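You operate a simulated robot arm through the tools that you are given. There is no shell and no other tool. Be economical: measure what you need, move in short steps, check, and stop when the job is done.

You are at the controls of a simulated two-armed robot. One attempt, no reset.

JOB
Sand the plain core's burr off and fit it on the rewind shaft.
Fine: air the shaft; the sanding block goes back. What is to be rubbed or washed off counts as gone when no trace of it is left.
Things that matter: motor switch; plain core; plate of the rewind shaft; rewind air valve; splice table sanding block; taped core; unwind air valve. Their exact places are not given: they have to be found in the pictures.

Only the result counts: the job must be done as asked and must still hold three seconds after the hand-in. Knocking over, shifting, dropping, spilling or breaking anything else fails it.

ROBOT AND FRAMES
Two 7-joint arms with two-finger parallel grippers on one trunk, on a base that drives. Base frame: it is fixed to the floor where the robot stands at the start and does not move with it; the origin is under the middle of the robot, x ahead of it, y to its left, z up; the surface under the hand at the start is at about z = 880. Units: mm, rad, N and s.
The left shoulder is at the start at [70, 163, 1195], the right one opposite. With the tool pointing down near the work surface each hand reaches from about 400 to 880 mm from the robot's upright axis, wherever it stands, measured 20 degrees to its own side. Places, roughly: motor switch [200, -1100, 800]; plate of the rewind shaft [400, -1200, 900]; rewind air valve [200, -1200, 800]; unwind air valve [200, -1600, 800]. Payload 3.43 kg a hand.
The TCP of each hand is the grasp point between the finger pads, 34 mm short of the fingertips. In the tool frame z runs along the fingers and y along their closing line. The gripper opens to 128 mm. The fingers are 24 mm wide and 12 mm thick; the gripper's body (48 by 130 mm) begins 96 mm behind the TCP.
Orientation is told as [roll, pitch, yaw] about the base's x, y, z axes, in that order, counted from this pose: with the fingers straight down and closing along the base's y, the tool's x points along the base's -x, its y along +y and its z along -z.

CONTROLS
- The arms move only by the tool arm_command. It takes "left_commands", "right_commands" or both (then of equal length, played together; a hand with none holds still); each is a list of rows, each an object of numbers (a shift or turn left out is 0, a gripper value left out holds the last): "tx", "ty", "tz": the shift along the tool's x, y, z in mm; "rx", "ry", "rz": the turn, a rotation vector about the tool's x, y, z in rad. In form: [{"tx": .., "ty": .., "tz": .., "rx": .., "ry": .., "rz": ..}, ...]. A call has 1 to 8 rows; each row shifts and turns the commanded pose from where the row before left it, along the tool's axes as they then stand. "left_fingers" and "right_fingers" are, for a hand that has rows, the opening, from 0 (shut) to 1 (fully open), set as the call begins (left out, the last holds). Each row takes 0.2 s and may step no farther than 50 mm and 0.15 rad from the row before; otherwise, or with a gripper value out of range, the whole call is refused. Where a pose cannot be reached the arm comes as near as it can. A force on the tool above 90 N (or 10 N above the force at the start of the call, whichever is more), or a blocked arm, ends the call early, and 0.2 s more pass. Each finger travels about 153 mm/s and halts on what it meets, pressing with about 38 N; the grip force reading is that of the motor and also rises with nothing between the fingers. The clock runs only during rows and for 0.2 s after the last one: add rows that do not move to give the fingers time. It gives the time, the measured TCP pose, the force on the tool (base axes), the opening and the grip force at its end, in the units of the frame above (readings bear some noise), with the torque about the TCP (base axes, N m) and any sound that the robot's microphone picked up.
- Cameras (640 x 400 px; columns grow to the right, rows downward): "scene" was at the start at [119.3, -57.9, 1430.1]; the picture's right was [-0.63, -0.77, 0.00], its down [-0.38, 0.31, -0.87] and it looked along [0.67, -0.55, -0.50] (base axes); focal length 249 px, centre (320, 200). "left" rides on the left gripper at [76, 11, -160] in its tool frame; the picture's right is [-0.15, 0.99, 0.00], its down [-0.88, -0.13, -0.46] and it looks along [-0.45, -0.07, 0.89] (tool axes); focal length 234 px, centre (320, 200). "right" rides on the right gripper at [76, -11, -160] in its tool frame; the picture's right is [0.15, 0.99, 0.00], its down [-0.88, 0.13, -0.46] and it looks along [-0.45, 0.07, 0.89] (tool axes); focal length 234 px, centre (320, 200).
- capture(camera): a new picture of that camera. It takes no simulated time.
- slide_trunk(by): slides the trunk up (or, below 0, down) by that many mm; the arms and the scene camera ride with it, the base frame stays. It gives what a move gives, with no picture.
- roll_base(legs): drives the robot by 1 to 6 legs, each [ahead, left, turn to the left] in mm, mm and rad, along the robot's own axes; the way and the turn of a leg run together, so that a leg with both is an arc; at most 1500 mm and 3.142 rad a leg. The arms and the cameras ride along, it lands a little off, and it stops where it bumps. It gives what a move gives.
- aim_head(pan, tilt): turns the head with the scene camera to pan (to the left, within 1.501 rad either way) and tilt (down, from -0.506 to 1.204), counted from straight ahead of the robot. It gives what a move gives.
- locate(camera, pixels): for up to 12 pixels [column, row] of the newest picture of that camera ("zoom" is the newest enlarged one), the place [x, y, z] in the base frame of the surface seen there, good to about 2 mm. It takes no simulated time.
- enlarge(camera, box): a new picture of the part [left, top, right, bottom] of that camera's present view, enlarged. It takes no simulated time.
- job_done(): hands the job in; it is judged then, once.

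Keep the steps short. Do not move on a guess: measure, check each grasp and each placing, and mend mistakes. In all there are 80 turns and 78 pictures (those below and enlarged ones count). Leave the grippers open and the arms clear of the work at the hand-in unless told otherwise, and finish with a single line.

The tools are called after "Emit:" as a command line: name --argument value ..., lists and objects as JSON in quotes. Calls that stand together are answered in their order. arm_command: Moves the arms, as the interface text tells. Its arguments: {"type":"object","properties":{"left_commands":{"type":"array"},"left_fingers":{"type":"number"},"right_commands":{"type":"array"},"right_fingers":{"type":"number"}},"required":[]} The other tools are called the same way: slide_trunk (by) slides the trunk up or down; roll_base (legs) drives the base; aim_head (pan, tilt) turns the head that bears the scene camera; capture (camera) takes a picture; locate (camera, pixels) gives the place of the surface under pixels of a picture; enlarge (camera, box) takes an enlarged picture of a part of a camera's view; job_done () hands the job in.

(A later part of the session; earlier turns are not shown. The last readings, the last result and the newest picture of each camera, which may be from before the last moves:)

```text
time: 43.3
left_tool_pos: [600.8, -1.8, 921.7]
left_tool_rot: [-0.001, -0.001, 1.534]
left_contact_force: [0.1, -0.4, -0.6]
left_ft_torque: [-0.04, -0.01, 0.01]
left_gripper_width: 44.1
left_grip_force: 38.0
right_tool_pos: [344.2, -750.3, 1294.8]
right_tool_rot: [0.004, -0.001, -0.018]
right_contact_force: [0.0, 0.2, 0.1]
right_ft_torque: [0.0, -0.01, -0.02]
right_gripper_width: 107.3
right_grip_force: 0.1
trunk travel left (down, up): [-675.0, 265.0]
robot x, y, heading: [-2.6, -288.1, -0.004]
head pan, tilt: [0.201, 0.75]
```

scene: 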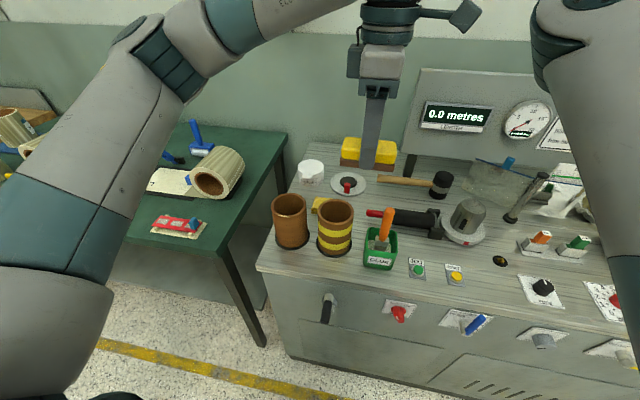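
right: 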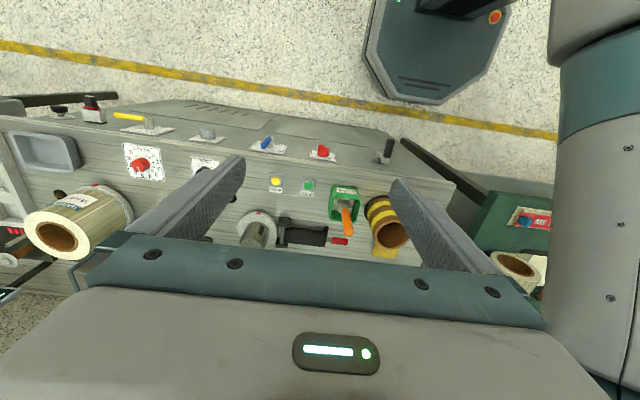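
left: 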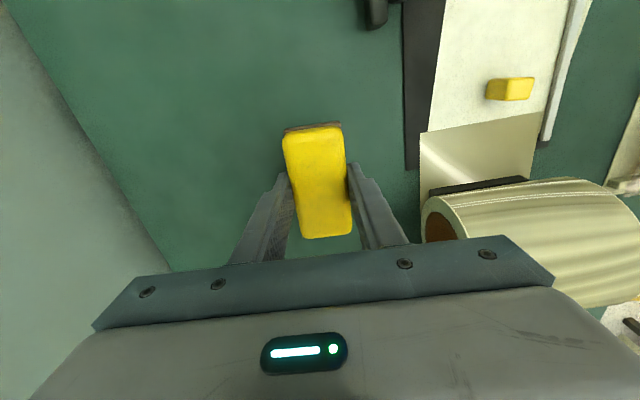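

Emit:
arm_command --left_commands '[{"tz": 1.5}, {}]'

Emit:
arm_command --left_commands '[{}, {}, {}]' --left_fingers 0.75

Emit:
arm_command --left_commands '[{"tz": -40}, {"tz": -45}, {"tz": -45}, {"tz": -50}, {"tz": -50}, {"tz": -50}]'

Emit:
capture --camera "left"

```text
time: 43.9
left_tool_pos: [602.1, -1.5, 919.6]
left_tool_rot: [-0.001, 0.0, 1.533]
left_contact_force: [0.1, -0.4, -1.3]
left_ft_torque: [0.03, 0.0, -0.01]
left_gripper_width: 44.2
left_grip_force: 38.2
right_tool_pos: [343.5, -752.0, 1295.6]
right_tool_rot: [0.002, 0.0, -0.017]
right_contact_force: [0.0, 0.0, 0.8]
right_ft_torque: [0.01, -0.02, 0.01]
right_gripper_width: 107.7
right_grip_force: 0.2
trunk travel left (down, up): [-675.0, 265.0]
robot x, y, heading: [1.3, -288.6, -0.007]
head pan, tilt: [0.201, 0.75]
```

```text
time: 44.7
left_tool_pos: [602.0, -2.8, 919.5]
left_tool_rot: [-0.001, 0.002, 1.533]
left_contact_force: [-0.6, 0.0, -0.7]
left_ft_torque: [0.02, 0.01, -0.03]
left_gripper_width: 96.1
left_grip_force: 0.1
right_tool_pos: [344.0, -751.7, 1295.3]
right_tool_rot: [0.004, 0.0, -0.016]
right_contact_force: [-0.7, 0.6, 0.2]
right_ft_torque: [0.02, 0.0, -0.01]
right_gripper_width: 107.5
right_grip_force: 0.0
trunk travel left (down, up): [-675.0, 265.0]
robot x, y, heading: [4.8, -288.3, -0.007]
head pan, tilt: [0.201, 0.75]
```

```text
time: 46.1
left_tool_pos: [600.4, -3.9, 1202.9]
left_tool_rot: [0.001, -0.001, 1.533]
left_contact_force: [-0.6, 0.2, 0.3]
left_ft_torque: [0.02, -0.04, 0.0]
left_gripper_width: 96.2
left_grip_force: 0.0
right_tool_pos: [343.1, -752.1, 1295.3]
right_tool_rot: [0.003, -0.001, -0.016]
right_contact_force: [-0.1, -0.3, -0.8]
right_ft_torque: [0.0, -0.04, 0.03]
right_gripper_width: 107.5
right_grip_force: 0.0
trunk travel left (down, up): [-675.0, 265.0]
robot x, y, heading: [0.3, -286.6, 0.0]
head pan, tilt: [0.201, 0.75]
```

```text
46 pictures are left
```

left: 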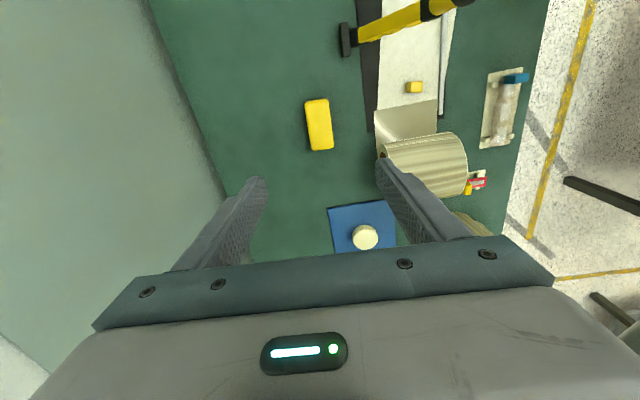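

The block is back where it was. Now to the core: back up and drive right so the right hand can reach it.

Emit:
roll_base --legs '[[-220, 0, 0], [0, -390, 0]]'

Emit:
capture --camera "right"

```text
time: 49.9
left_tool_pos: [382.4, -390.5, 1202.0]
left_tool_rot: [0.0, 0.0, 1.526]
left_contact_force: [-0.2, 0.5, 1.5]
left_ft_torque: [0.0, 0.0, 0.04]
left_gripper_width: 96.1
left_grip_force: 0.1
right_tool_pos: [118.4, -1139.8, 1295.3]
right_tool_rot: [0.004, 0.0, -0.025]
right_contact_force: [-0.1, -0.3, -0.2]
right_ft_torque: [0.03, 0.01, -0.01]
right_gripper_width: 107.6
right_grip_force: 0.1
trunk travel left (down, up): [-675.0, 265.0]
robot x, y, heading: [-217.0, -672.6, -0.015]
head pan, tilt: [0.201, 0.75]
```

```text
45 pictures are left
```

right: 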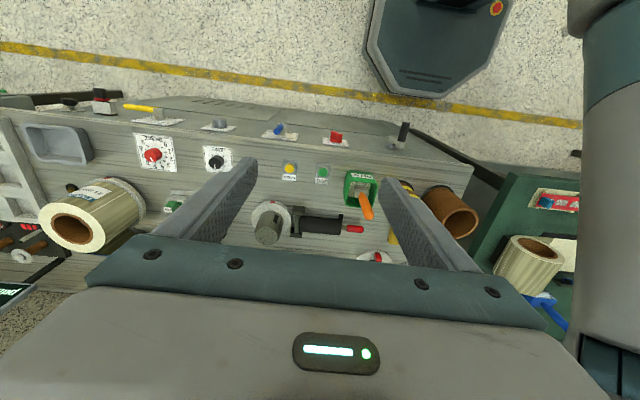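

Emit:
arm_command --right_commands '[{"tx": -22, "ty": 41}, {"tx": -22, "ty": 41}, {"tx": -22, "ty": 41}, {"tx": -22, "ty": 41}, {"tx": -21, "ty": 41}, {"tx": -21, "ty": 41}, {"tx": -21, "ty": 41}, {"tx": -21, "ty": 41}]'

Emit:
arm_command --right_commands '[{"tx": -18, "ty": 40, "rz": -0.02}, {"tz": 45}, {"tz": 45}, {"tz": 45}, {}]'

Emit:
capture --camera "right"

```text
time: 51.6
left_tool_pos: [382.6, -391.2, 1201.3]
left_tool_rot: [0.001, -0.002, 1.525]
left_contact_force: [0.7, 0.2, -0.1]
left_ft_torque: [0.01, 0.01, -0.02]
left_gripper_width: 96.0
left_grip_force: 0.2
right_tool_pos: [249.4, -1070.8, 1297.5]
right_tool_rot: [0.004, -0.001, -0.022]
right_contact_force: [0.7, 0.4, 0.7]
right_ft_torque: [0.03, 0.02, 0.04]
right_gripper_width: 107.3
right_grip_force: 0.1
right hand out of reach, approached as far as the arm can: row 2, 3, 4, 5, 6, 7, 8
trunk travel left (down, up): [-675.0, 265.0]
robot x, y, heading: [-220.5, -670.5, -0.012]
head pan, tilt: [0.201, 0.75]
```

```text
time: 52.9
left_tool_pos: [381.0, -390.9, 1201.4]
left_tool_rot: [-0.001, 0.0, 1.526]
left_contact_force: [0.0, 0.0, 0.5]
left_ft_torque: [0.0, -0.02, 0.02]
left_gripper_width: 95.8
left_grip_force: 0.0
right_tool_pos: [255.2, -1076.8, 1160.8]
right_tool_rot: [0.004, 0.001, -0.005]
right_contact_force: [-0.4, 0.4, -0.9]
right_ft_torque: [0.0, -0.03, 0.01]
right_gripper_width: 107.5
right_grip_force: 0.0
right hand out of reach, approached as far as the arm can: row 1, 3
trunk travel left (down, up): [-675.0, 265.0]
robot x, y, heading: [-221.3, -672.1, -0.017]
head pan, tilt: [0.201, 0.75]
```

```text
44 pictures are left
```

right: 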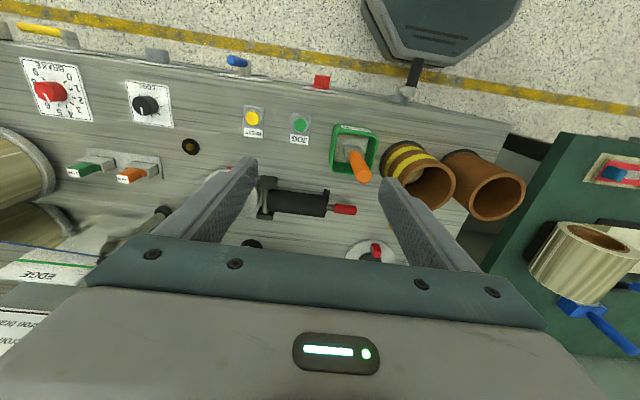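

The right arm stopped against a reach limit at that height. I'm lower now, so I'll try a small inward move.

Emit:
arm_command --right_commands '[{"ty": 40}, {"ty": 40}, {"ty": 40}, {}]'

Emit:
aim_head --pan -0.4 --tilt 0.6

Emit:
capture --camera "scene"

```text
time: 53.9
left_tool_pos: [382.2, -391.1, 1200.1]
left_tool_rot: [0.0, 0.0, 1.525]
left_contact_force: [0.3, -1.1, -0.4]
left_ft_torque: [-0.01, -0.04, -0.02]
left_gripper_width: 95.8
left_grip_force: 0.1
right_tool_pos: [256.4, -1076.9, 1163.4]
right_tool_rot: [0.004, 0.0, -0.003]
right_contact_force: [0.9, 0.7, -0.5]
right_ft_torque: [0.02, -0.04, 0.02]
right_gripper_width: 107.7
right_grip_force: 0.0
right hand out of reach, approached as far as the arm can: row 1, 2, 3
trunk travel left (down, up): [-675.0, 265.0]
robot x, y, heading: [-219.1, -673.7, -0.014]
head pan, tilt: [0.201, 0.75]
```

```text
time: 54.9
left_tool_pos: [382.4, -392.0, 1202.9]
left_tool_rot: [0.0, 0.001, 1.527]
left_contact_force: [0.8, -0.6, -0.2]
left_ft_torque: [-0.01, 0.01, -0.03]
left_gripper_width: 96.0
left_grip_force: 0.0
right_tool_pos: [256.5, -1077.2, 1163.9]
right_tool_rot: [0.005, 0.0, -0.005]
right_contact_force: [-1.4, 0.1, -0.1]
right_ft_torque: [0.01, 0.02, -0.01]
right_gripper_width: 107.6
right_grip_force: 0.0
trunk travel left (down, up): [-675.0, 265.0]
robot x, y, heading: [-218.9, -676.2, -0.016]
head pan, tilt: [-0.4, 0.6]
```

```text
43 pictures are left
```

scene: 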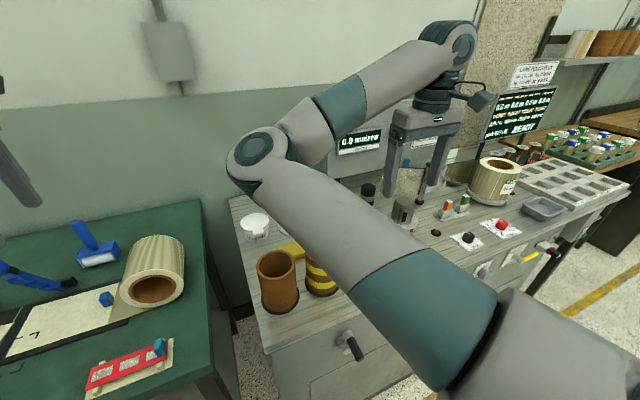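

The right arm's elbow is folded inward, so it can't go further in. The left arm already worked well over the core, so it will carry it. I'll tuck the right hand back and drive to the sanding stance.

Emit:
arm_command --right_commands '[{"tz": -45}, {"tz": -45}, {"tz": -40}, {"tx": 33, "ty": -15}, {"tx": 33, "ty": -15}, {"tx": 33, "ty": -15}, {"tx": 33, "ty": -15}]'

Emit:
roll_base --legs '[[-30, -277, 0.015]]'

Emit:
aim_head --pan 0.2 --tilt 0.75

```text
time: 56.5
left_tool_pos: [380.7, -392.0, 1202.1]
left_tool_rot: [0.001, -0.001, 1.526]
left_contact_force: [0.2, 0.6, -0.3]
left_ft_torque: [0.02, -0.01, -0.03]
left_gripper_width: 95.8
left_grip_force: 0.1
right_tool_pos: [122.4, -1139.4, 1291.7]
right_tool_rot: [0.005, -0.001, -0.003]
right_contact_force: [-1.0, 0.6, -0.2]
right_ft_torque: [-0.02, 0.01, 0.01]
right_gripper_width: 107.7
right_grip_force: 0.1
trunk travel left (down, up): [-675.0, 265.0]
robot x, y, heading: [-220.6, -674.4, -0.013]
head pan, tilt: [-0.4, 0.6]
```

```text
time: 58.4
left_tool_pos: [344.5, -654.9, 1202.3]
left_tool_rot: [0.0, 0.001, 1.54]
left_contact_force: [1.2, -0.2, -0.7]
left_ft_torque: [0.0, 0.02, -0.01]
left_gripper_width: 96.3
left_grip_force: 0.0
right_tool_pos: [96.9, -1405.8, 1291.8]
right_tool_rot: [0.001, 0.0, 0.013]
right_contact_force: [0.2, -0.1, -0.7]
right_ft_torque: [-0.01, 0.0, -0.01]
right_gripper_width: 107.3
right_grip_force: 0.1
trunk travel left (down, up): [-675.0, 265.0]
robot x, y, heading: [-254.9, -946.4, -0.002]
head pan, tilt: [-0.4, 0.6]
```

```text
time: 59.4
left_tool_pos: [345.4, -655.6, 1201.2]
left_tool_rot: [0.001, 0.001, 1.542]
left_contact_force: [-0.3, -0.2, 0.0]
left_ft_torque: [0.0, 0.0, -0.03]
left_gripper_width: 95.8
left_grip_force: 0.0
right_tool_pos: [97.5, -1405.8, 1292.1]
right_tool_rot: [0.001, -0.001, 0.013]
right_contact_force: [-0.8, 0.6, -0.3]
right_ft_torque: [-0.02, 0.0, 0.01]
right_gripper_width: 107.6
right_grip_force: 0.0
trunk travel left (down, up): [-675.0, 265.0]
robot x, y, heading: [-252.8, -947.5, 0.001]
head pan, tilt: [0.201, 0.75]
```

Emit:
arm_command --left_commands '[{"ty": 13, "tx": 39}, {"ty": 13, "tx": 39}, {"ty": 10, "tx": 39}, {"tz": 45}, {"tz": 45}]' --left_fingers 0.88

Emit:
capture --camera "left"

Emit:
capture --camera "scene"

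```text
time: 60.6
left_tool_pos: [305.8, -774.0, 1109.5]
left_tool_rot: [0.004, 0.001, 1.541]
left_contact_force: [-0.7, -0.8, 1.0]
left_ft_torque: [0.0, 0.01, 0.0]
left_gripper_width: 112.7
left_grip_force: 0.1
right_tool_pos: [97.3, -1405.8, 1291.4]
right_tool_rot: [0.003, 0.001, 0.012]
right_contact_force: [0.2, -0.2, -0.1]
right_ft_torque: [-0.02, 0.02, 0.0]
right_gripper_width: 107.8
right_grip_force: 0.1
trunk travel left (down, up): [-675.0, 265.0]
robot x, y, heading: [-254.3, -950.0, 0.002]
head pan, tilt: [0.201, 0.75]
```

```text
42 pictures are left
```

left: 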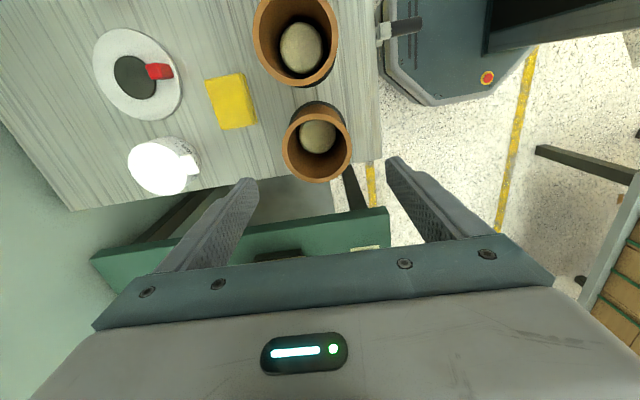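

```text
41 pictures are left
```

scene: 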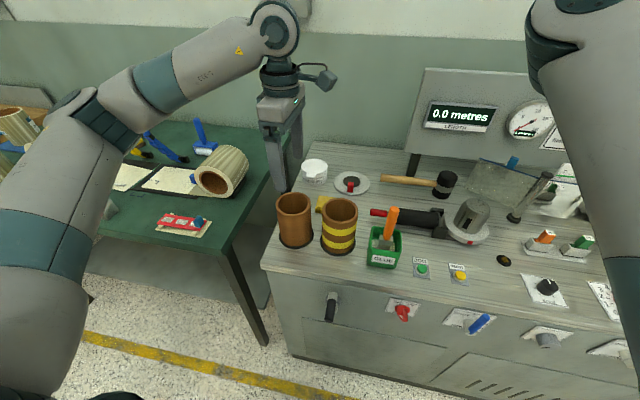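

Emit:
locate --camera "left" --pixels '[[286, 148], [349, 142], [318, 180], [306, 110], [335, 115], [292, 168], [341, 168]]'

Emit:
enlarge --camera "left" --box '[250, 80, 390, 200]'

```text
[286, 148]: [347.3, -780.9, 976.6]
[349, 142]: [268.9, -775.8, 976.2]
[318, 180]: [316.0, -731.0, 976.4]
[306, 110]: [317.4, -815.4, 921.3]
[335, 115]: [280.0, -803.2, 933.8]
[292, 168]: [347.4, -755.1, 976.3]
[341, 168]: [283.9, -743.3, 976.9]
```

```text
3.33 times, centred on (320, 140) of left
```

zoom: 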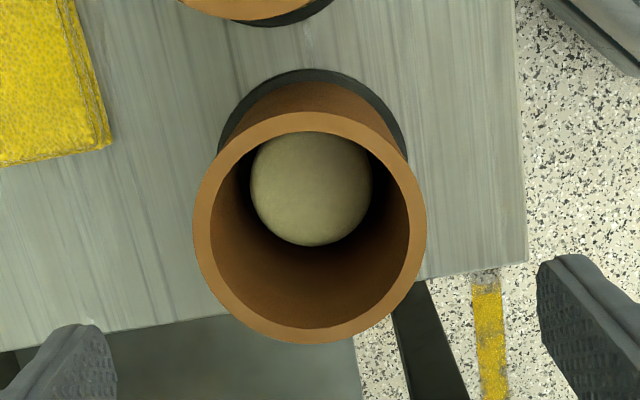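

Core centre (308,-773.5), rim clean all round. I'll come down to z=950 and grip.

Emit:
arm_command --left_commands '[{"tz": 45, "ty": -2.5}, {"tz": 45}, {"tz": 40}, {"tz": 29}, {}]'

Emit:
arm_command --left_commands '[{}, {}, {}]' --left_fingers 0.5

```text
time: 61.8
left_tool_pos: [306.2, -772.1, 951.7]
left_tool_rot: [0.001, -0.001, 1.54]
left_contact_force: [-0.5, -0.7, 0.3]
left_ft_torque: [0.0, -0.04, -0.03]
left_gripper_width: 112.6
left_grip_force: 0.0
right_tool_pos: [97.5, -1407.0, 1293.2]
right_tool_rot: [0.002, 0.0, 0.013]
right_contact_force: [-0.9, -0.3, 0.1]
right_ft_torque: [0.01, 0.01, -0.02]
right_gripper_width: 107.3
right_grip_force: 0.1
trunk travel left (down, up): [-675.0, 265.0]
robot x, y, heading: [-254.3, -945.2, 0.003]
head pan, tilt: [0.201, 0.75]
```

```text
time: 62.6
left_tool_pos: [306.3, -771.7, 950.9]
left_tool_rot: [0.0, -0.001, 1.542]
left_contact_force: [0.4, 0.2, 0.1]
left_ft_torque: [0.0, 0.0, -0.04]
left_gripper_width: 88.2
left_grip_force: 38.0
right_tool_pos: [97.2, -1406.4, 1291.2]
right_tool_rot: [0.003, -0.001, 0.013]
right_contact_force: [-0.3, 0.3, 0.4]
right_ft_torque: [0.03, -0.01, -0.02]
right_gripper_width: 107.7
right_grip_force: 0.0
trunk travel left (down, up): [-675.0, 265.0]
robot x, y, heading: [-252.4, -945.4, -0.004]
head pan, tilt: [0.201, 0.75]
```

Gripped at 88 mm. Lifting straight up.

Emit:
arm_command --left_commands '[{"tz": -20}, {"tz": -30}, {"tz": -40}, {"tz": -45}, {"tz": -45}, {"tz": -45}]'

Emit:
capture --camera "left"

Emit:
capture --camera "scene"

```text
time: 64.0
left_tool_pos: [307.8, -773.5, 1179.0]
left_tool_rot: [0.002, -0.002, 1.538]
left_contact_force: [-0.3, 0.2, -1.0]
left_ft_torque: [-0.03, -0.03, 0.03]
left_gripper_width: 88.4
left_grip_force: 37.8
right_tool_pos: [96.3, -1407.1, 1292.1]
right_tool_rot: [0.004, -0.002, 0.01]
right_contact_force: [-0.3, -0.7, 0.0]
right_ft_torque: [-0.01, -0.02, -0.01]
right_gripper_width: 107.5
right_grip_force: 0.0
trunk travel left (down, up): [-675.0, 265.0]
robot x, y, heading: [-251.8, -944.8, 0.002]
head pan, tilt: [0.201, 0.75]
```

```text
39 pictures are left
```

left: 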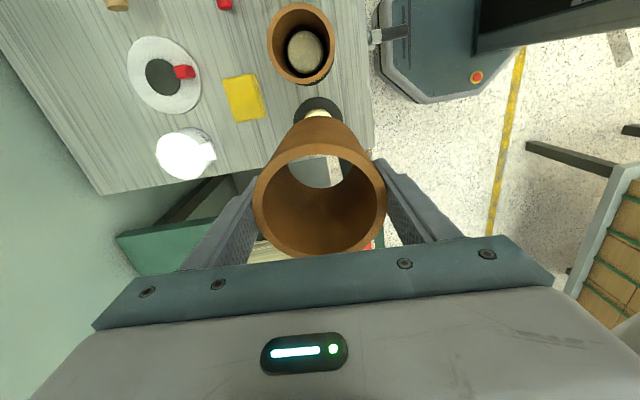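

```text
38 pictures are left
```

scene: 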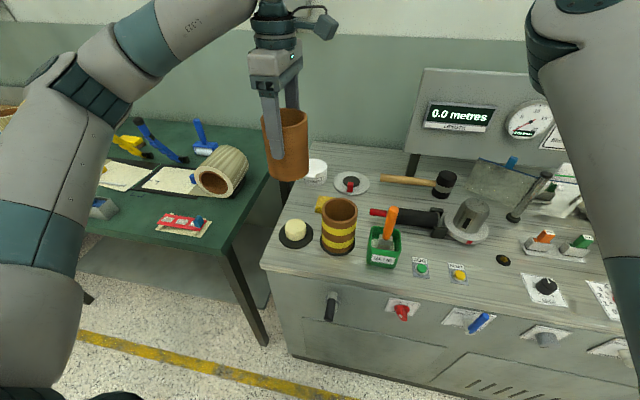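

Core held upright. Now I measure the shaft and its plate accurately, and the panel behind.

Emit:
enlarge --camera "scene" --box '[430, 185, 510, 255]'

Emit:
locate --camera "scene" --pixels '[[410, 160], [430, 70], [480, 130], [560, 150], [550, 180], [512, 215]]'

```text
5.71 times, centred on (470, 220) of scene
```

zoom: 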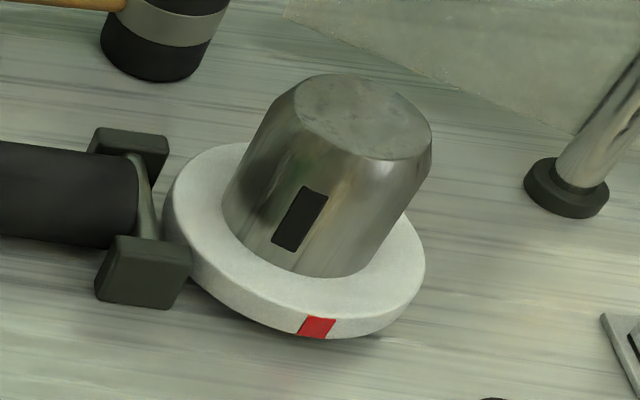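

```text
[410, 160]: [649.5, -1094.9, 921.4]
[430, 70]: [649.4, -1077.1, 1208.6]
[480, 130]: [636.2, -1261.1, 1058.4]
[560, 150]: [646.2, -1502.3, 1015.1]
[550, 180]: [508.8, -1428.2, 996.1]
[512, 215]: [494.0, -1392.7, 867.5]
```

Emit:
locate --camera "zoom" --pixels '[[296, 100], [427, 135], [380, 82], [335, 146], [360, 115], [225, 205], [385, 245], [295, 270], [190, 165], [415, 255], [275, 295], [170, 180]]'

Emit:
enlarge --camera "right" --box '[200, 80, 520, 300]'

```text
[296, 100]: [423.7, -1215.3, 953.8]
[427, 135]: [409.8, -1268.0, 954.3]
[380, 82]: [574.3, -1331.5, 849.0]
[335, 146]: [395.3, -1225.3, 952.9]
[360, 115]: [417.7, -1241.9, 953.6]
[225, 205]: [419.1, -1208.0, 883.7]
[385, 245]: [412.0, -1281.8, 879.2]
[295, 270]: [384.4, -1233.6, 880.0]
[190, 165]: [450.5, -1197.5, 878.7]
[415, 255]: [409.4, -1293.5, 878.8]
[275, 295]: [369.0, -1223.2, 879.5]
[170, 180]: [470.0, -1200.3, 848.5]
```

```text
1.82 times, centred on (360, 190) of right
```

zoom: 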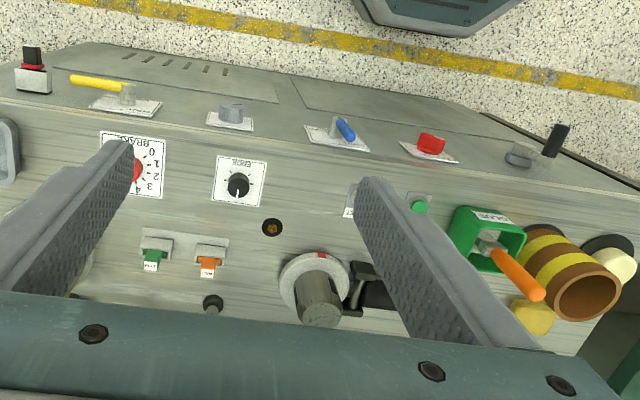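

Emit:
locate --camera "left" --pixels '[[257, 205], [384, 200], [320, 254], [321, 148], [275, 167], [365, 165], [280, 243], [365, 240]]'

```text
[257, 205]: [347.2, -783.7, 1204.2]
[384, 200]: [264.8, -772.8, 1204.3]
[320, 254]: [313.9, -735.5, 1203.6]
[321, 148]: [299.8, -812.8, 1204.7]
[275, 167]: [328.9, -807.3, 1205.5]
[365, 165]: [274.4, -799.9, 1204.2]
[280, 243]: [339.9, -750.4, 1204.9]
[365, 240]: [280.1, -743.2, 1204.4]
```

Shaft axis is about (417,-1241.5), radius about 33.5, top z=954, plate z=879.5. The core's axis is about 1 mm from the TCP. I'll drive right 467 mm at this height, where everything is cleared.

Emit:
roll_base --legs '[[0, -467, 0]]'

Emit:
capture --camera "scene"

```text
time: 66.8
left_tool_pos: [309.2, -1228.7, 1178.0]
left_tool_rot: [-0.001, 0.0, 1.545]
left_contact_force: [0.3, 0.1, -2.2]
left_ft_torque: [0.01, -0.01, -0.02]
left_gripper_width: 88.3
left_grip_force: 37.9
right_tool_pos: [101.0, -1863.8, 1292.8]
right_tool_rot: [0.001, 0.0, 0.016]
right_contact_force: [0.2, 0.1, -0.8]
right_ft_torque: [0.03, 0.0, 0.0]
right_gripper_width: 107.8
right_grip_force: 0.1
trunk travel left (down, up): [-675.0, 265.0]
robot x, y, heading: [-254.5, -1404.9, 0.006]
head pan, tilt: [0.201, 0.75]
```

```text
35 pictures are left
```

scene: 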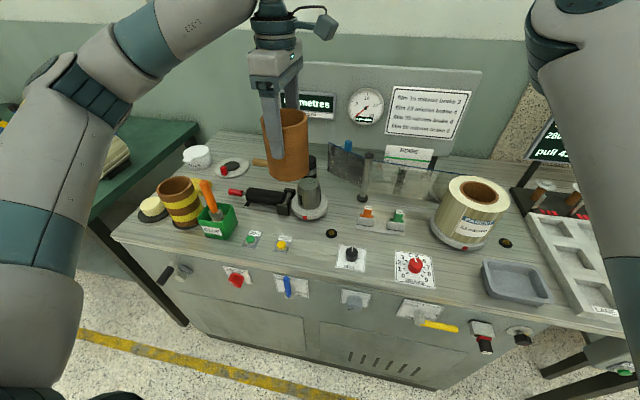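

Re-measuring the shaft from this closer view, plus the valve.

Emit:
enlarge --camera "scene" --box '[280, 165, 340, 225]'

Emit:
enlarge --camera "scene" --box '[210, 250, 390, 320]'

```text
6.67 times, centred on (310, 195) of scene
```

zoom: 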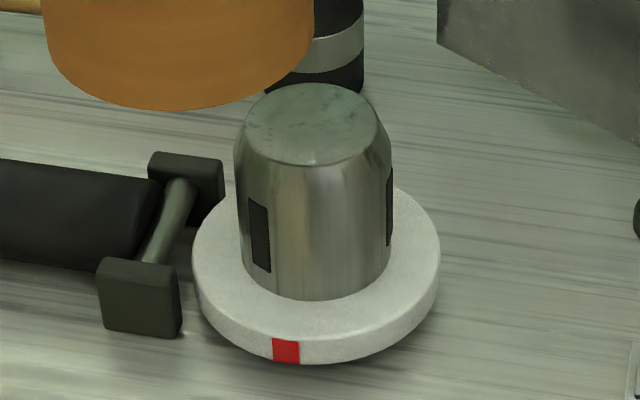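

```text
3.56 times, centred on (300, 285) of scene
```

zoom: 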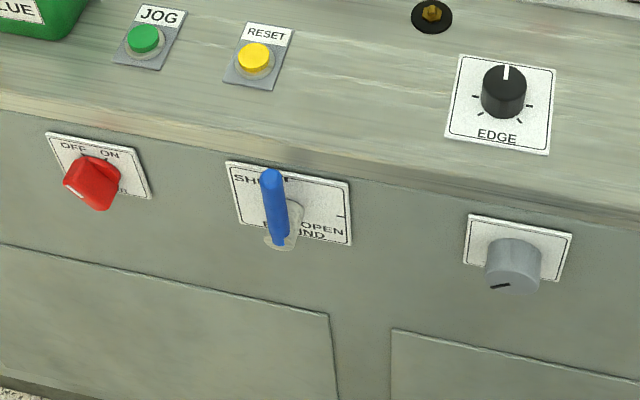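

Emit:
locate --camera "scene" --pixels '[[299, 184], [318, 184], [308.5, 188.5], [308.5, 183.3], [309.7, 210.7], [292, 204], [327, 204], [309.5, 215], [298, 203], [321, 203]]'

Emit:
enlarge --camera "scene" --box '[250, 255, 330, 305]'

Emit:
locate --camera "zoom" --pixels '[[282, 165], [290, 235], [300, 330], [285, 330], [330, 250], [345, 245], [430, 270], [160, 170], [335, 310]]'

```text
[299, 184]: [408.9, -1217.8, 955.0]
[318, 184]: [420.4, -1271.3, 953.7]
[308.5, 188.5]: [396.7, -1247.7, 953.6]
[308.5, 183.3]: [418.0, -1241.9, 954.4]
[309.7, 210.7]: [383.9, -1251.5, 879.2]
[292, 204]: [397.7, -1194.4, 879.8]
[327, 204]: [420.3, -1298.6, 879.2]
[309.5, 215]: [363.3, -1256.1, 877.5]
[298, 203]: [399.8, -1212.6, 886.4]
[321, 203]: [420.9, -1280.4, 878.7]
```

```text
8.00 times, centred on (290, 280) of scene
```

zoom: 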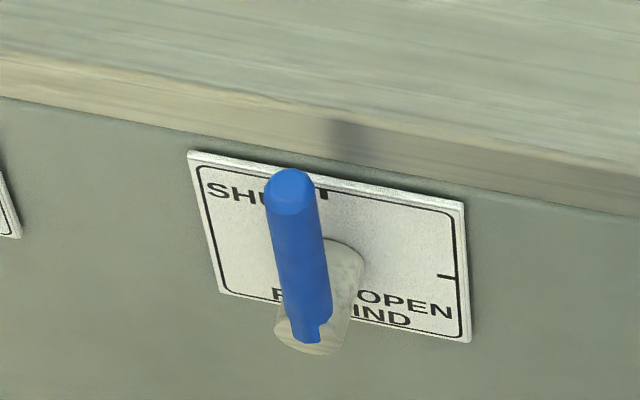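

```text
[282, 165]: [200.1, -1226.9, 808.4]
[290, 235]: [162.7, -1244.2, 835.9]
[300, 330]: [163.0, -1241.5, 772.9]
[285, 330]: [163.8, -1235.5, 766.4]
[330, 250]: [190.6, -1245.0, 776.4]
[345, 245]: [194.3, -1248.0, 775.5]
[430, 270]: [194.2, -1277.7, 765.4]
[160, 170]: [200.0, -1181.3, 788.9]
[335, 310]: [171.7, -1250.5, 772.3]
```

Shaft axis (417.5,-1242) agrees in both views. I'll move the core over it and stop with its bottom just above the shaft top.

Emit:
arm_command --left_commands '[{"ty": -37, "tx": 3}, {"ty": -36, "tx": 3}, {"ty": -36, "tx": 3}, {"tz": 40}, {"tz": 40}, {"tz": 30}, {}]'

Emit:
enlarge --camera "scene" --box '[250, 100, 370, 230]'

Emit:
capture --camera "left"

```text
time: 68.3
left_tool_pos: [417.5, -1240.8, 1068.1]
left_tool_rot: [0.0, -0.001, 1.545]
left_contact_force: [-0.6, 0.1, -1.4]
left_ft_torque: [-0.01, 0.0, -0.01]
left_gripper_width: 88.2
left_grip_force: 38.4
right_tool_pos: [100.4, -1863.3, 1292.7]
right_tool_rot: [0.001, 0.0, 0.016]
right_contact_force: [-0.6, -0.1, 0.1]
right_ft_torque: [0.01, -0.03, 0.03]
right_gripper_width: 107.4
right_grip_force: 0.1
trunk travel left (down, up): [-675.0, 265.0]
robot x, y, heading: [-252.0, -1404.0, 0.007]
head pan, tilt: [0.201, 0.75]
```

```text
3.08 times, centred on (310, 165) of scene
```

zoom: 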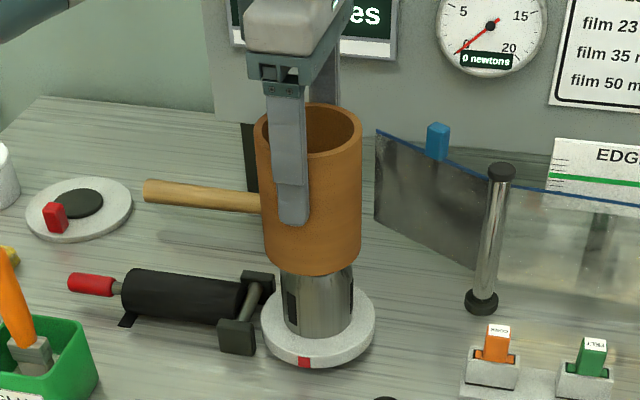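

```text
30 pictures are left
```

left: 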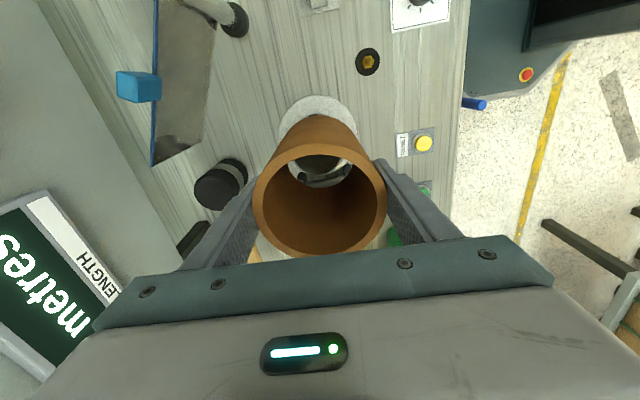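

Aligned within about 1 mm. I'll come down in small steps and watch the force.

Emit:
arm_command --left_commands '[{"tz": 10, "ty": -1}, {"tz": 10}, {"tz": 8}, {"tz": 6}, {}]'

```text
time: 69.5
left_tool_pos: [418.6, -1241.4, 1033.8]
left_tool_rot: [0.0, 0.0, 1.545]
left_contact_force: [0.0, 0.0, -0.8]
left_ft_torque: [0.03, -0.01, -0.03]
left_gripper_width: 88.4
left_grip_force: 38.5
right_tool_pos: [101.0, -1865.1, 1292.5]
right_tool_rot: [0.003, 0.001, 0.014]
right_contact_force: [-0.7, 0.8, 0.2]
right_ft_torque: [0.02, 0.0, 0.02]
right_gripper_width: 107.4
right_grip_force: 0.0
trunk travel left (down, up): [-675.0, 265.0]
robot x, y, heading: [-250.4, -1408.2, 0.005]
head pan, tilt: [0.201, 0.75]
```

No contact force, and the bottom is already below the shaft top. Continuing down.

Emit:
arm_command --left_commands '[{"tz": 10}, {"tz": 12}, {"tz": 12}, {"tz": 12}, {}]'

Emit:
arm_command --left_commands '[{"tz": 5}, {"tz": 3}, {"tz": 2}, {}]'

```text
time: 70.8
left_tool_pos: [417.8, -1242.9, 986.4]
left_tool_rot: [-0.001, -0.001, 1.544]
left_contact_force: [0.3, -0.4, -0.6]
left_ft_torque: [0.01, 0.04, -0.02]
left_gripper_width: 88.3
left_grip_force: 38.1
right_tool_pos: [100.2, -1864.2, 1291.2]
right_tool_rot: [0.005, 0.0, 0.016]
right_contact_force: [-0.1, -0.1, -0.5]
right_ft_torque: [0.02, -0.01, 0.01]
right_gripper_width: 107.4
right_grip_force: 0.0
trunk travel left (down, up): [-675.0, 265.0]
robot x, y, heading: [-250.1, -1406.6, 0.006]
head pan, tilt: [0.201, 0.75]
```

```text
time: 71.8
left_tool_pos: [419.6, -1242.3, 977.1]
left_tool_rot: [-0.001, -0.001, 1.545]
left_contact_force: [-0.7, -0.4, -1.1]
left_ft_torque: [0.02, -0.02, -0.01]
left_gripper_width: 88.4
left_grip_force: 38.2
right_tool_pos: [100.6, -1865.2, 1292.2]
right_tool_rot: [0.003, 0.0, 0.017]
right_contact_force: [0.3, 0.6, 0.3]
right_ft_torque: [-0.01, 0.02, 0.02]
right_gripper_width: 107.4
right_grip_force: 0.0
trunk travel left (down, up): [-675.0, 265.0]
robot x, y, heading: [-249.9, -1408.2, 0.007]
head pan, tilt: [0.201, 0.75]
```

Emit:
arm_command --left_commands '[{"tz": 1.5}, {"tz": 1}, {"tz": 1}, {}]'

```text
time: 72.8
left_tool_pos: [418.1, -1240.9, 974.9]
left_tool_rot: [-0.001, 0.0, 1.546]
left_contact_force: [-0.4, -0.2, 1.9]
left_ft_torque: [0.04, 0.15, -0.04]
left_gripper_width: 88.3
left_grip_force: 37.8
right_tool_pos: [100.7, -1865.7, 1292.1]
right_tool_rot: [0.004, -0.001, 0.015]
right_contact_force: [0.2, 0.1, -0.3]
right_ft_torque: [0.01, 0.01, -0.01]
right_gripper_width: 107.6
right_grip_force: 0.1
trunk travel left (down, up): [-675.0, 265.0]
robot x, y, heading: [-254.9, -1407.8, 0.006]
head pan, tilt: [0.201, 0.75]
```

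Emit:
arm_command --left_commands '[{"tz": 1}, {}]'

Emit:
enlarge --camera "scene" --box '[270, 130, 350, 230]'

```text
time: 73.3
left_tool_pos: [418.0, -1241.3, 975.4]
left_tool_rot: [-0.002, -0.001, 1.544]
left_contact_force: [2.9, -0.1, 8.0]
left_ft_torque: [0.06, 0.16, -0.05]
left_gripper_width: 88.6
left_grip_force: 38.0
right_tool_pos: [99.7, -1864.3, 1292.4]
right_tool_rot: [0.002, -0.002, 0.017]
right_contact_force: [0.7, 0.4, 0.0]
right_ft_torque: [0.03, 0.02, 0.01]
right_gripper_width: 107.6
right_grip_force: 0.0
trunk travel left (down, up): [-675.0, 265.0]
robot x, y, heading: [-246.7, -1407.6, 0.009]
head pan, tilt: [0.201, 0.75]
```

```text
4.00 times, centred on (310, 180) of scene
```

zoom: 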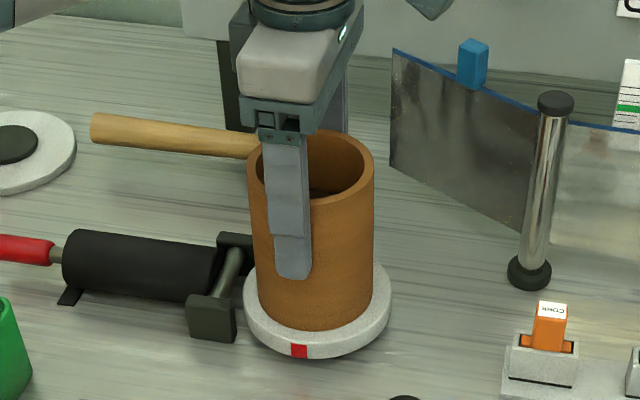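

The core is seated on the plate with 8 N of contact. Releasing and rising.

Emit:
arm_command --left_commands '[{}, {}, {}]' --left_fingers 0.88

Emit:
arm_command --left_commands '[{"tz": -30}, {"tz": -40}, {"tz": -45}, {"tz": -45}, {"tz": -45}]'

Emit:
enlarge --camera "scene" --box '[270, 130, 350, 230]'

Emit:
capture --camera "left"

```text
time: 74.2
left_tool_pos: [418.8, -1241.0, 974.0]
left_tool_rot: [-0.001, 0.001, 1.544]
left_contact_force: [-0.4, 0.0, 0.4]
left_ft_torque: [-0.01, 0.0, -0.07]
left_gripper_width: 112.6
left_grip_force: 0.1
right_tool_pos: [100.2, -1863.8, 1291.6]
right_tool_rot: [0.005, 0.001, 0.014]
right_contact_force: [-0.2, 0.2, -0.6]
right_ft_torque: [-0.05, 0.02, -0.01]
right_gripper_width: 107.2
right_grip_force: 0.2
trunk travel left (down, up): [-675.0, 265.0]
robot x, y, heading: [-250.3, -1405.5, 0.007]
head pan, tilt: [0.201, 0.75]
```

```text
time: 75.3
left_tool_pos: [417.0, -1244.8, 1176.7]
left_tool_rot: [0.0, -0.001, 1.544]
left_contact_force: [0.2, -1.0, -0.7]
left_ft_torque: [0.03, -0.05, 0.01]
left_gripper_width: 112.6
left_grip_force: 0.0
right_tool_pos: [100.3, -1865.0, 1293.3]
right_tool_rot: [0.004, -0.002, 0.016]
right_contact_force: [0.1, -0.2, 0.6]
right_ft_torque: [0.01, -0.03, -0.04]
right_gripper_width: 107.7
right_grip_force: 0.1
trunk travel left (down, up): [-675.0, 265.0]
robot x, y, heading: [-248.8, -1410.3, 0.006]
head pan, tilt: [0.201, 0.75]
```

```text
4.00 times, centred on (310, 180) of scene
```

zoom: 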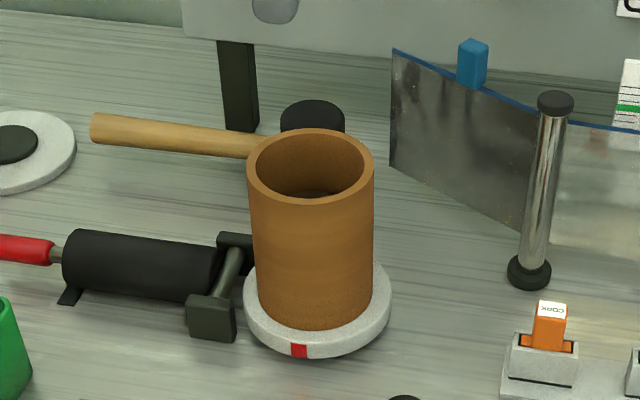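

```text
27 pictures are left
```

left: 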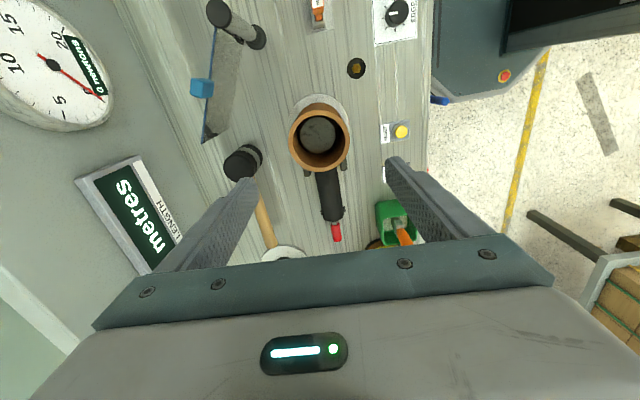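

The core is seated flat. Now the air valve: the blue lever points up to SHUT and OPEN is a quarter turn to the right. I'll back off 120 mm, tilt the head down and measure the lever.

Emit:
roll_base --legs '[[-120, 0, 0]]'

Emit:
aim_head --pan 0.25 --tilt 0.8

Emit:
capture --camera "scene"

```text
time: 76.6
left_tool_pos: [298.4, -1245.4, 1176.0]
left_tool_rot: [0.004, 0.001, 1.545]
left_contact_force: [-0.3, 0.0, -0.9]
left_ft_torque: [0.0, -0.02, 0.02]
left_gripper_width: 112.7
left_grip_force: 0.0
right_tool_pos: [-17.8, -1865.1, 1292.9]
right_tool_rot: [0.004, 0.001, 0.015]
right_contact_force: [-0.7, 0.2, 0.3]
right_ft_torque: [-0.03, 0.0, 0.05]
right_gripper_width: 107.5
right_grip_force: 0.0
trunk travel left (down, up): [-675.0, 265.0]
robot x, y, heading: [-370.8, -1405.5, 0.003]
head pan, tilt: [0.201, 0.75]
```

```text
time: 77.2
left_tool_pos: [298.5, -1245.5, 1176.9]
left_tool_rot: [0.002, 0.0, 1.545]
left_contact_force: [0.2, 0.8, 0.0]
left_ft_torque: [0.0, -0.02, 0.04]
left_gripper_width: 112.6
left_grip_force: 0.1
right_tool_pos: [-20.0, -1865.5, 1292.2]
right_tool_rot: [0.002, 0.001, 0.016]
right_contact_force: [-0.2, -0.3, 0.0]
right_ft_torque: [-0.04, -0.04, 0.0]
right_gripper_width: 107.7
right_grip_force: 0.0
trunk travel left (down, up): [-675.0, 265.0]
robot x, y, heading: [-369.6, -1407.1, 0.001]
head pan, tilt: [0.25, 0.799]
```

```text
26 pictures are left
```

scene: 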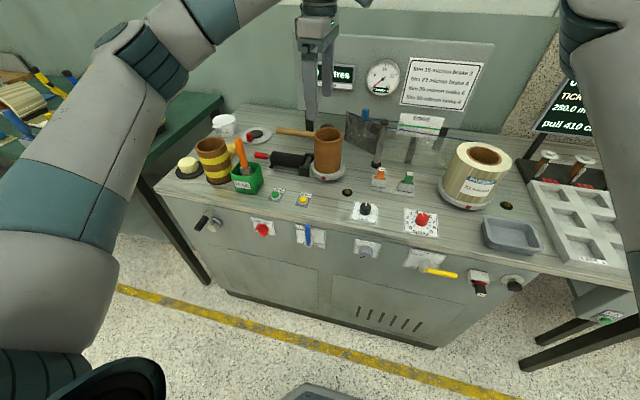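

Emit:
enlarge --camera "scene" --box '[280, 210, 340, 255]'

Emit:
locate --camera "scene" --pixels '[[308, 226], [308, 229], [308, 233], [308, 238], [309, 243], [310, 246], [312, 241], [320, 240], [300, 220]]'

```text
8.89 times, centred on (310, 232) of scene
```

zoom: 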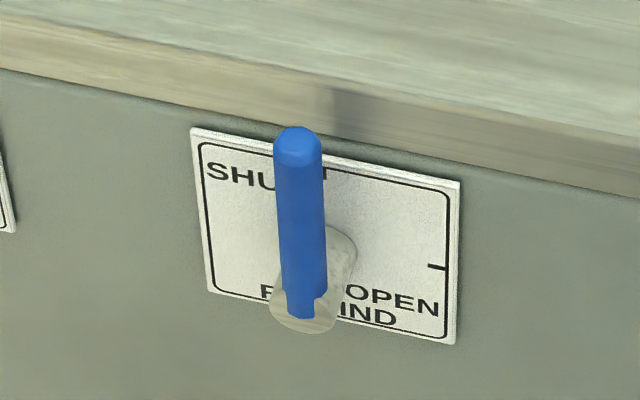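

```text
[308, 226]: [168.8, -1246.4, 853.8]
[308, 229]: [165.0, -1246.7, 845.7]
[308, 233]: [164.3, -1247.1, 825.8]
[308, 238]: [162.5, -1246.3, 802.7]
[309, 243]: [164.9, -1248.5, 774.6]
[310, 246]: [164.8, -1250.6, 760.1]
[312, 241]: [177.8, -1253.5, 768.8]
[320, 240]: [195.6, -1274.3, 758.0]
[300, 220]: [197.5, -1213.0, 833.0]
```

Lever: axis near y=-1246, x≈170, z from 775 to 854, hub near z=772. I'll close the left fingers and come down in front of the bench, on the lever's left side.

Emit:
arm_command --left_commands '[{"ty": 43, "tx": -12}, {"ty": 43, "tx": -12}, {"ty": 42, "tx": -13}, {"tz": 45}, {"tz": 45}, {"tz": 45}, {"tz": 45}, {"tz": 40}]' --left_fingers 0.0

Emit:
capture --camera "scene"

```text
time: 79.0
left_tool_pos: [172.0, -1205.0, 954.8]
left_tool_rot: [-0.001, 0.0, 1.542]
left_contact_force: [0.0, -0.8, 1.2]
left_ft_torque: [-0.01, 0.01, -0.02]
left_gripper_width: 0.0
left_grip_force: 32.9
right_tool_pos: [-18.8, -1865.0, 1292.1]
right_tool_rot: [0.001, -0.001, 0.017]
right_contact_force: [1.1, -0.3, -0.6]
right_ft_torque: [0.0, 0.0, 0.01]
right_gripper_width: 107.5
right_grip_force: 0.1
trunk travel left (down, up): [-675.0, 265.0]
robot x, y, heading: [-371.6, -1406.6, 0.001]
head pan, tilt: [0.25, 0.799]
```

```text
24 pictures are left
```

scene: 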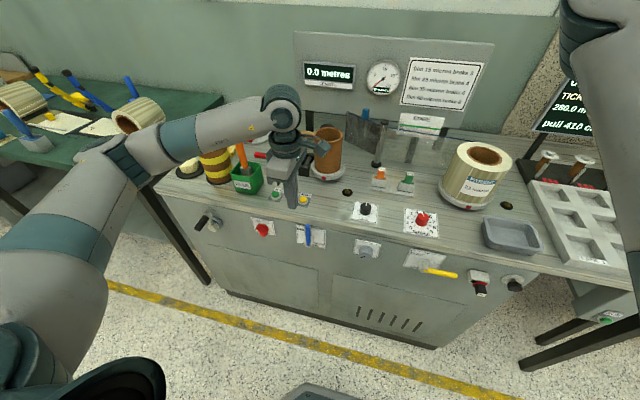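

Emit:
arm_command --left_commands '[{"tz": 35, "ty": 3}, {"tz": 35}, {"tz": 26}, {}]'

Emit:
enlarge --camera "scene" --box '[250, 160, 350, 260]'

```text
time: 80.0
left_tool_pos: [168.7, -1204.9, 859.5]
left_tool_rot: [0.0, 0.001, 1.546]
left_contact_force: [-0.3, -0.4, 0.1]
left_ft_torque: [-0.04, 0.02, 0.01]
left_gripper_width: 0.1
left_grip_force: 33.2
right_tool_pos: [-18.1, -1864.4, 1292.6]
right_tool_rot: [0.003, 0.0, 0.015]
right_contact_force: [-0.2, 0.8, 0.3]
right_ft_torque: [0.0, -0.01, -0.02]
right_gripper_width: 107.4
right_grip_force: 0.0
trunk travel left (down, up): [-675.0, 265.0]
robot x, y, heading: [-368.8, -1406.3, 0.005]
head pan, tilt: [0.25, 0.799]
```

```text
4.00 times, centred on (300, 210) of scene
```

zoom: 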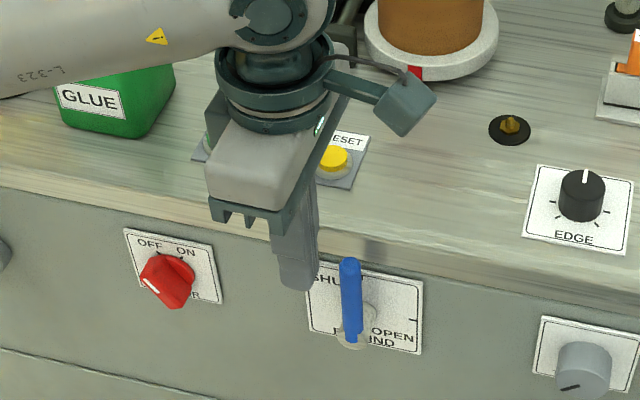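

The finger sits beside the lever, clear of the plate. Pushing it right, then following the arc down.

Emit:
arm_command --left_commands '[{"tx": 11}, {"tx": 11}, {"tx": 9, "tz": 1}, {"tx": 9, "tz": 2.5}, {"tx": 10, "tz": 4}, {"tx": 10, "tz": 5}, {}]'

Emit:
enlarge --camera "scene" --box '[250, 160, 350, 260]'

```text
time: 81.6
left_tool_pos: [166.0, -1265.1, 847.2]
left_tool_rot: [0.0, 0.001, 1.545]
left_contact_force: [-0.2, 0.2, 0.8]
left_ft_torque: [0.0, 0.03, 0.0]
left_gripper_width: 0.0
left_grip_force: 32.9
right_tool_pos: [-18.3, -1866.9, 1292.6]
right_tool_rot: [0.003, 0.001, 0.016]
right_contact_force: [-0.1, 0.8, -1.0]
right_ft_torque: [0.02, 0.0, 0.0]
right_gripper_width: 107.5
right_grip_force: 0.0
trunk travel left (down, up): [-675.0, 265.0]
robot x, y, heading: [-371.6, -1407.8, 0.002]
head pan, tilt: [0.25, 0.799]
```

```text
4.00 times, centred on (300, 210) of scene
```

zoom: 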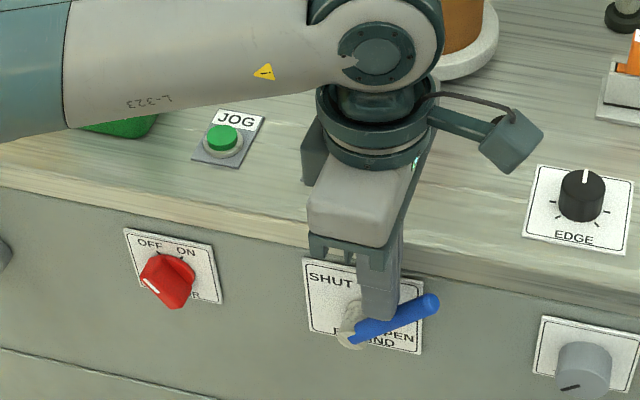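

The lever is about two thirds over. Finishing the arc downward.

Emit:
arm_command --left_commands '[{"tx": 7, "tz": 8}, {"tx": 7, "tz": 8}, {"tx": 4, "tz": 8}, {"tx": 2, "tz": 8}, {}]'

Emit:
enlarge --camera "scene" --box '[250, 160, 350, 260]'

```text
time: 82.8
left_tool_pos: [165.8, -1285.9, 815.8]
left_tool_rot: [0.001, 0.001, 1.545]
left_contact_force: [0.2, -0.5, -0.2]
left_ft_torque: [0.01, 0.03, -0.01]
left_gripper_width: 0.1
left_grip_force: 32.8
right_tool_pos: [-19.8, -1865.9, 1291.7]
right_tool_rot: [0.004, 0.001, 0.015]
right_contact_force: [-1.1, -0.3, -0.3]
right_ft_torque: [-0.03, 0.02, 0.02]
right_gripper_width: 107.5
right_grip_force: 0.1
trunk travel left (down, up): [-675.0, 265.0]
robot x, y, heading: [-372.2, -1405.3, 0.004]
head pan, tilt: [0.25, 0.799]
```

```text
4.00 times, centred on (300, 210) of scene
```

zoom: 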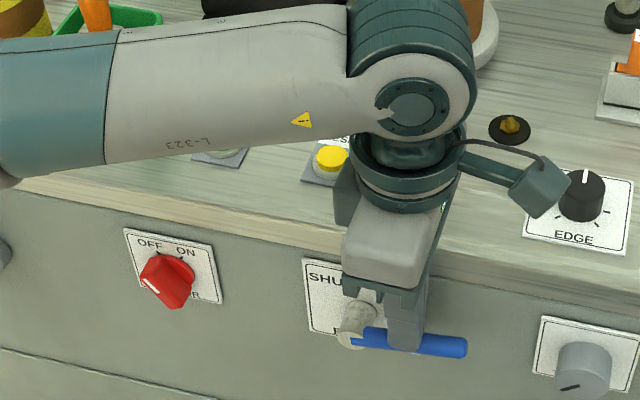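

The lever looks level. I'll press a little more to feel for the stop.

Emit:
arm_command --left_commands '[{"tz": 2.5}, {"tz": 2.5}, {}]'

```text
time: 83.6
left_tool_pos: [165.7, -1284.9, 811.7]
left_tool_rot: [-0.001, 0.0, 1.545]
left_contact_force: [-0.9, -0.5, -0.7]
left_ft_torque: [-0.05, -0.01, 0.01]
left_gripper_width: 0.0
left_grip_force: 32.9
right_tool_pos: [-18.3, -1865.0, 1292.0]
right_tool_rot: [0.003, -0.001, 0.017]
right_contact_force: [1.1, 0.5, 1.2]
right_ft_torque: [-0.01, 0.0, 0.02]
right_gripper_width: 107.6
right_grip_force: 0.0
trunk travel left (down, up): [-675.0, 265.0]
robot x, y, heading: [-369.8, -1405.3, 0.005]
head pan, tilt: [0.25, 0.799]
```

No stop felt. I'll rise clear and look at the lever against the OPEN mark.

Emit:
arm_command --left_commands '[{"tz": -40}, {"tz": -45}, {"tz": -45}, {"tz": -45}, {"tz": -45}, {"tz": -45}]'

Emit:
enlarge --camera "scene" --box '[280, 210, 340, 255]'

Emit:
capture --camera "scene"

Emit:
locate --camera "zoom" --pixels '[[290, 325], [320, 328], [360, 330], [400, 332], [440, 335], [470, 337]]'

```text
time: 85.0
left_tool_pos: [165.7, -1283.5, 1076.1]
left_tool_rot: [0.001, 0.001, 1.545]
left_contact_force: [-0.3, -0.3, 0.1]
left_ft_torque: [0.03, -0.04, -0.03]
left_gripper_width: 0.1
left_grip_force: 32.9
right_tool_pos: [-19.5, -1866.1, 1291.1]
right_tool_rot: [0.004, 0.001, 0.017]
right_contact_force: [0.0, -0.6, -0.4]
right_ft_torque: [0.01, -0.03, 0.01]
right_gripper_width: 107.5
right_grip_force: 0.2
trunk travel left (down, up): [-675.0, 265.0]
robot x, y, heading: [-369.0, -1410.0, 0.001]
head pan, tilt: [0.25, 0.799]
```

```text
8.89 times, centred on (310, 232) of scene
```

zoom: 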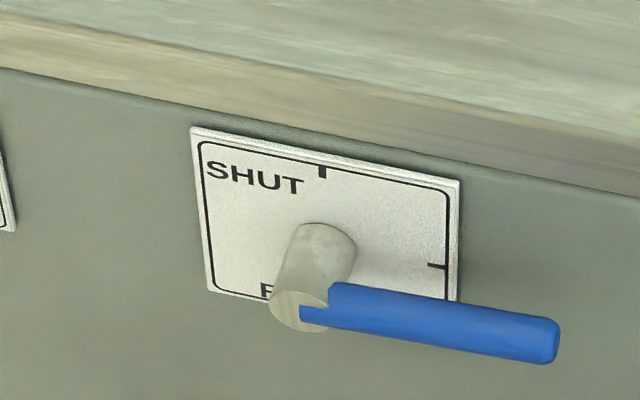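

```text
19 pictures are left
```

scene: 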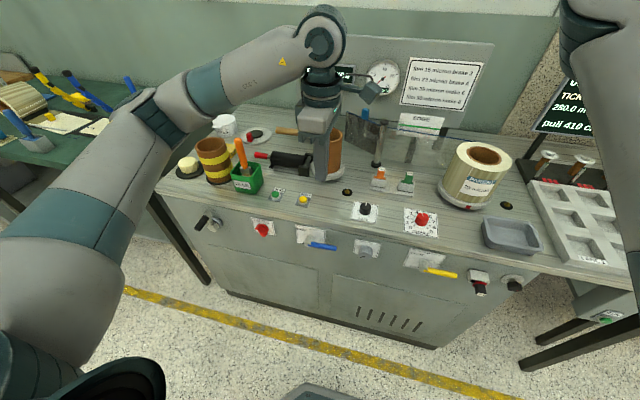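

```text
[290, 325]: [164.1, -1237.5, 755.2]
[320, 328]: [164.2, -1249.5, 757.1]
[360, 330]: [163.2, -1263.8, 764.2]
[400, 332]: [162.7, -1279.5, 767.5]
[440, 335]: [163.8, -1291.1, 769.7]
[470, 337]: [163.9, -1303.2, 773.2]
```

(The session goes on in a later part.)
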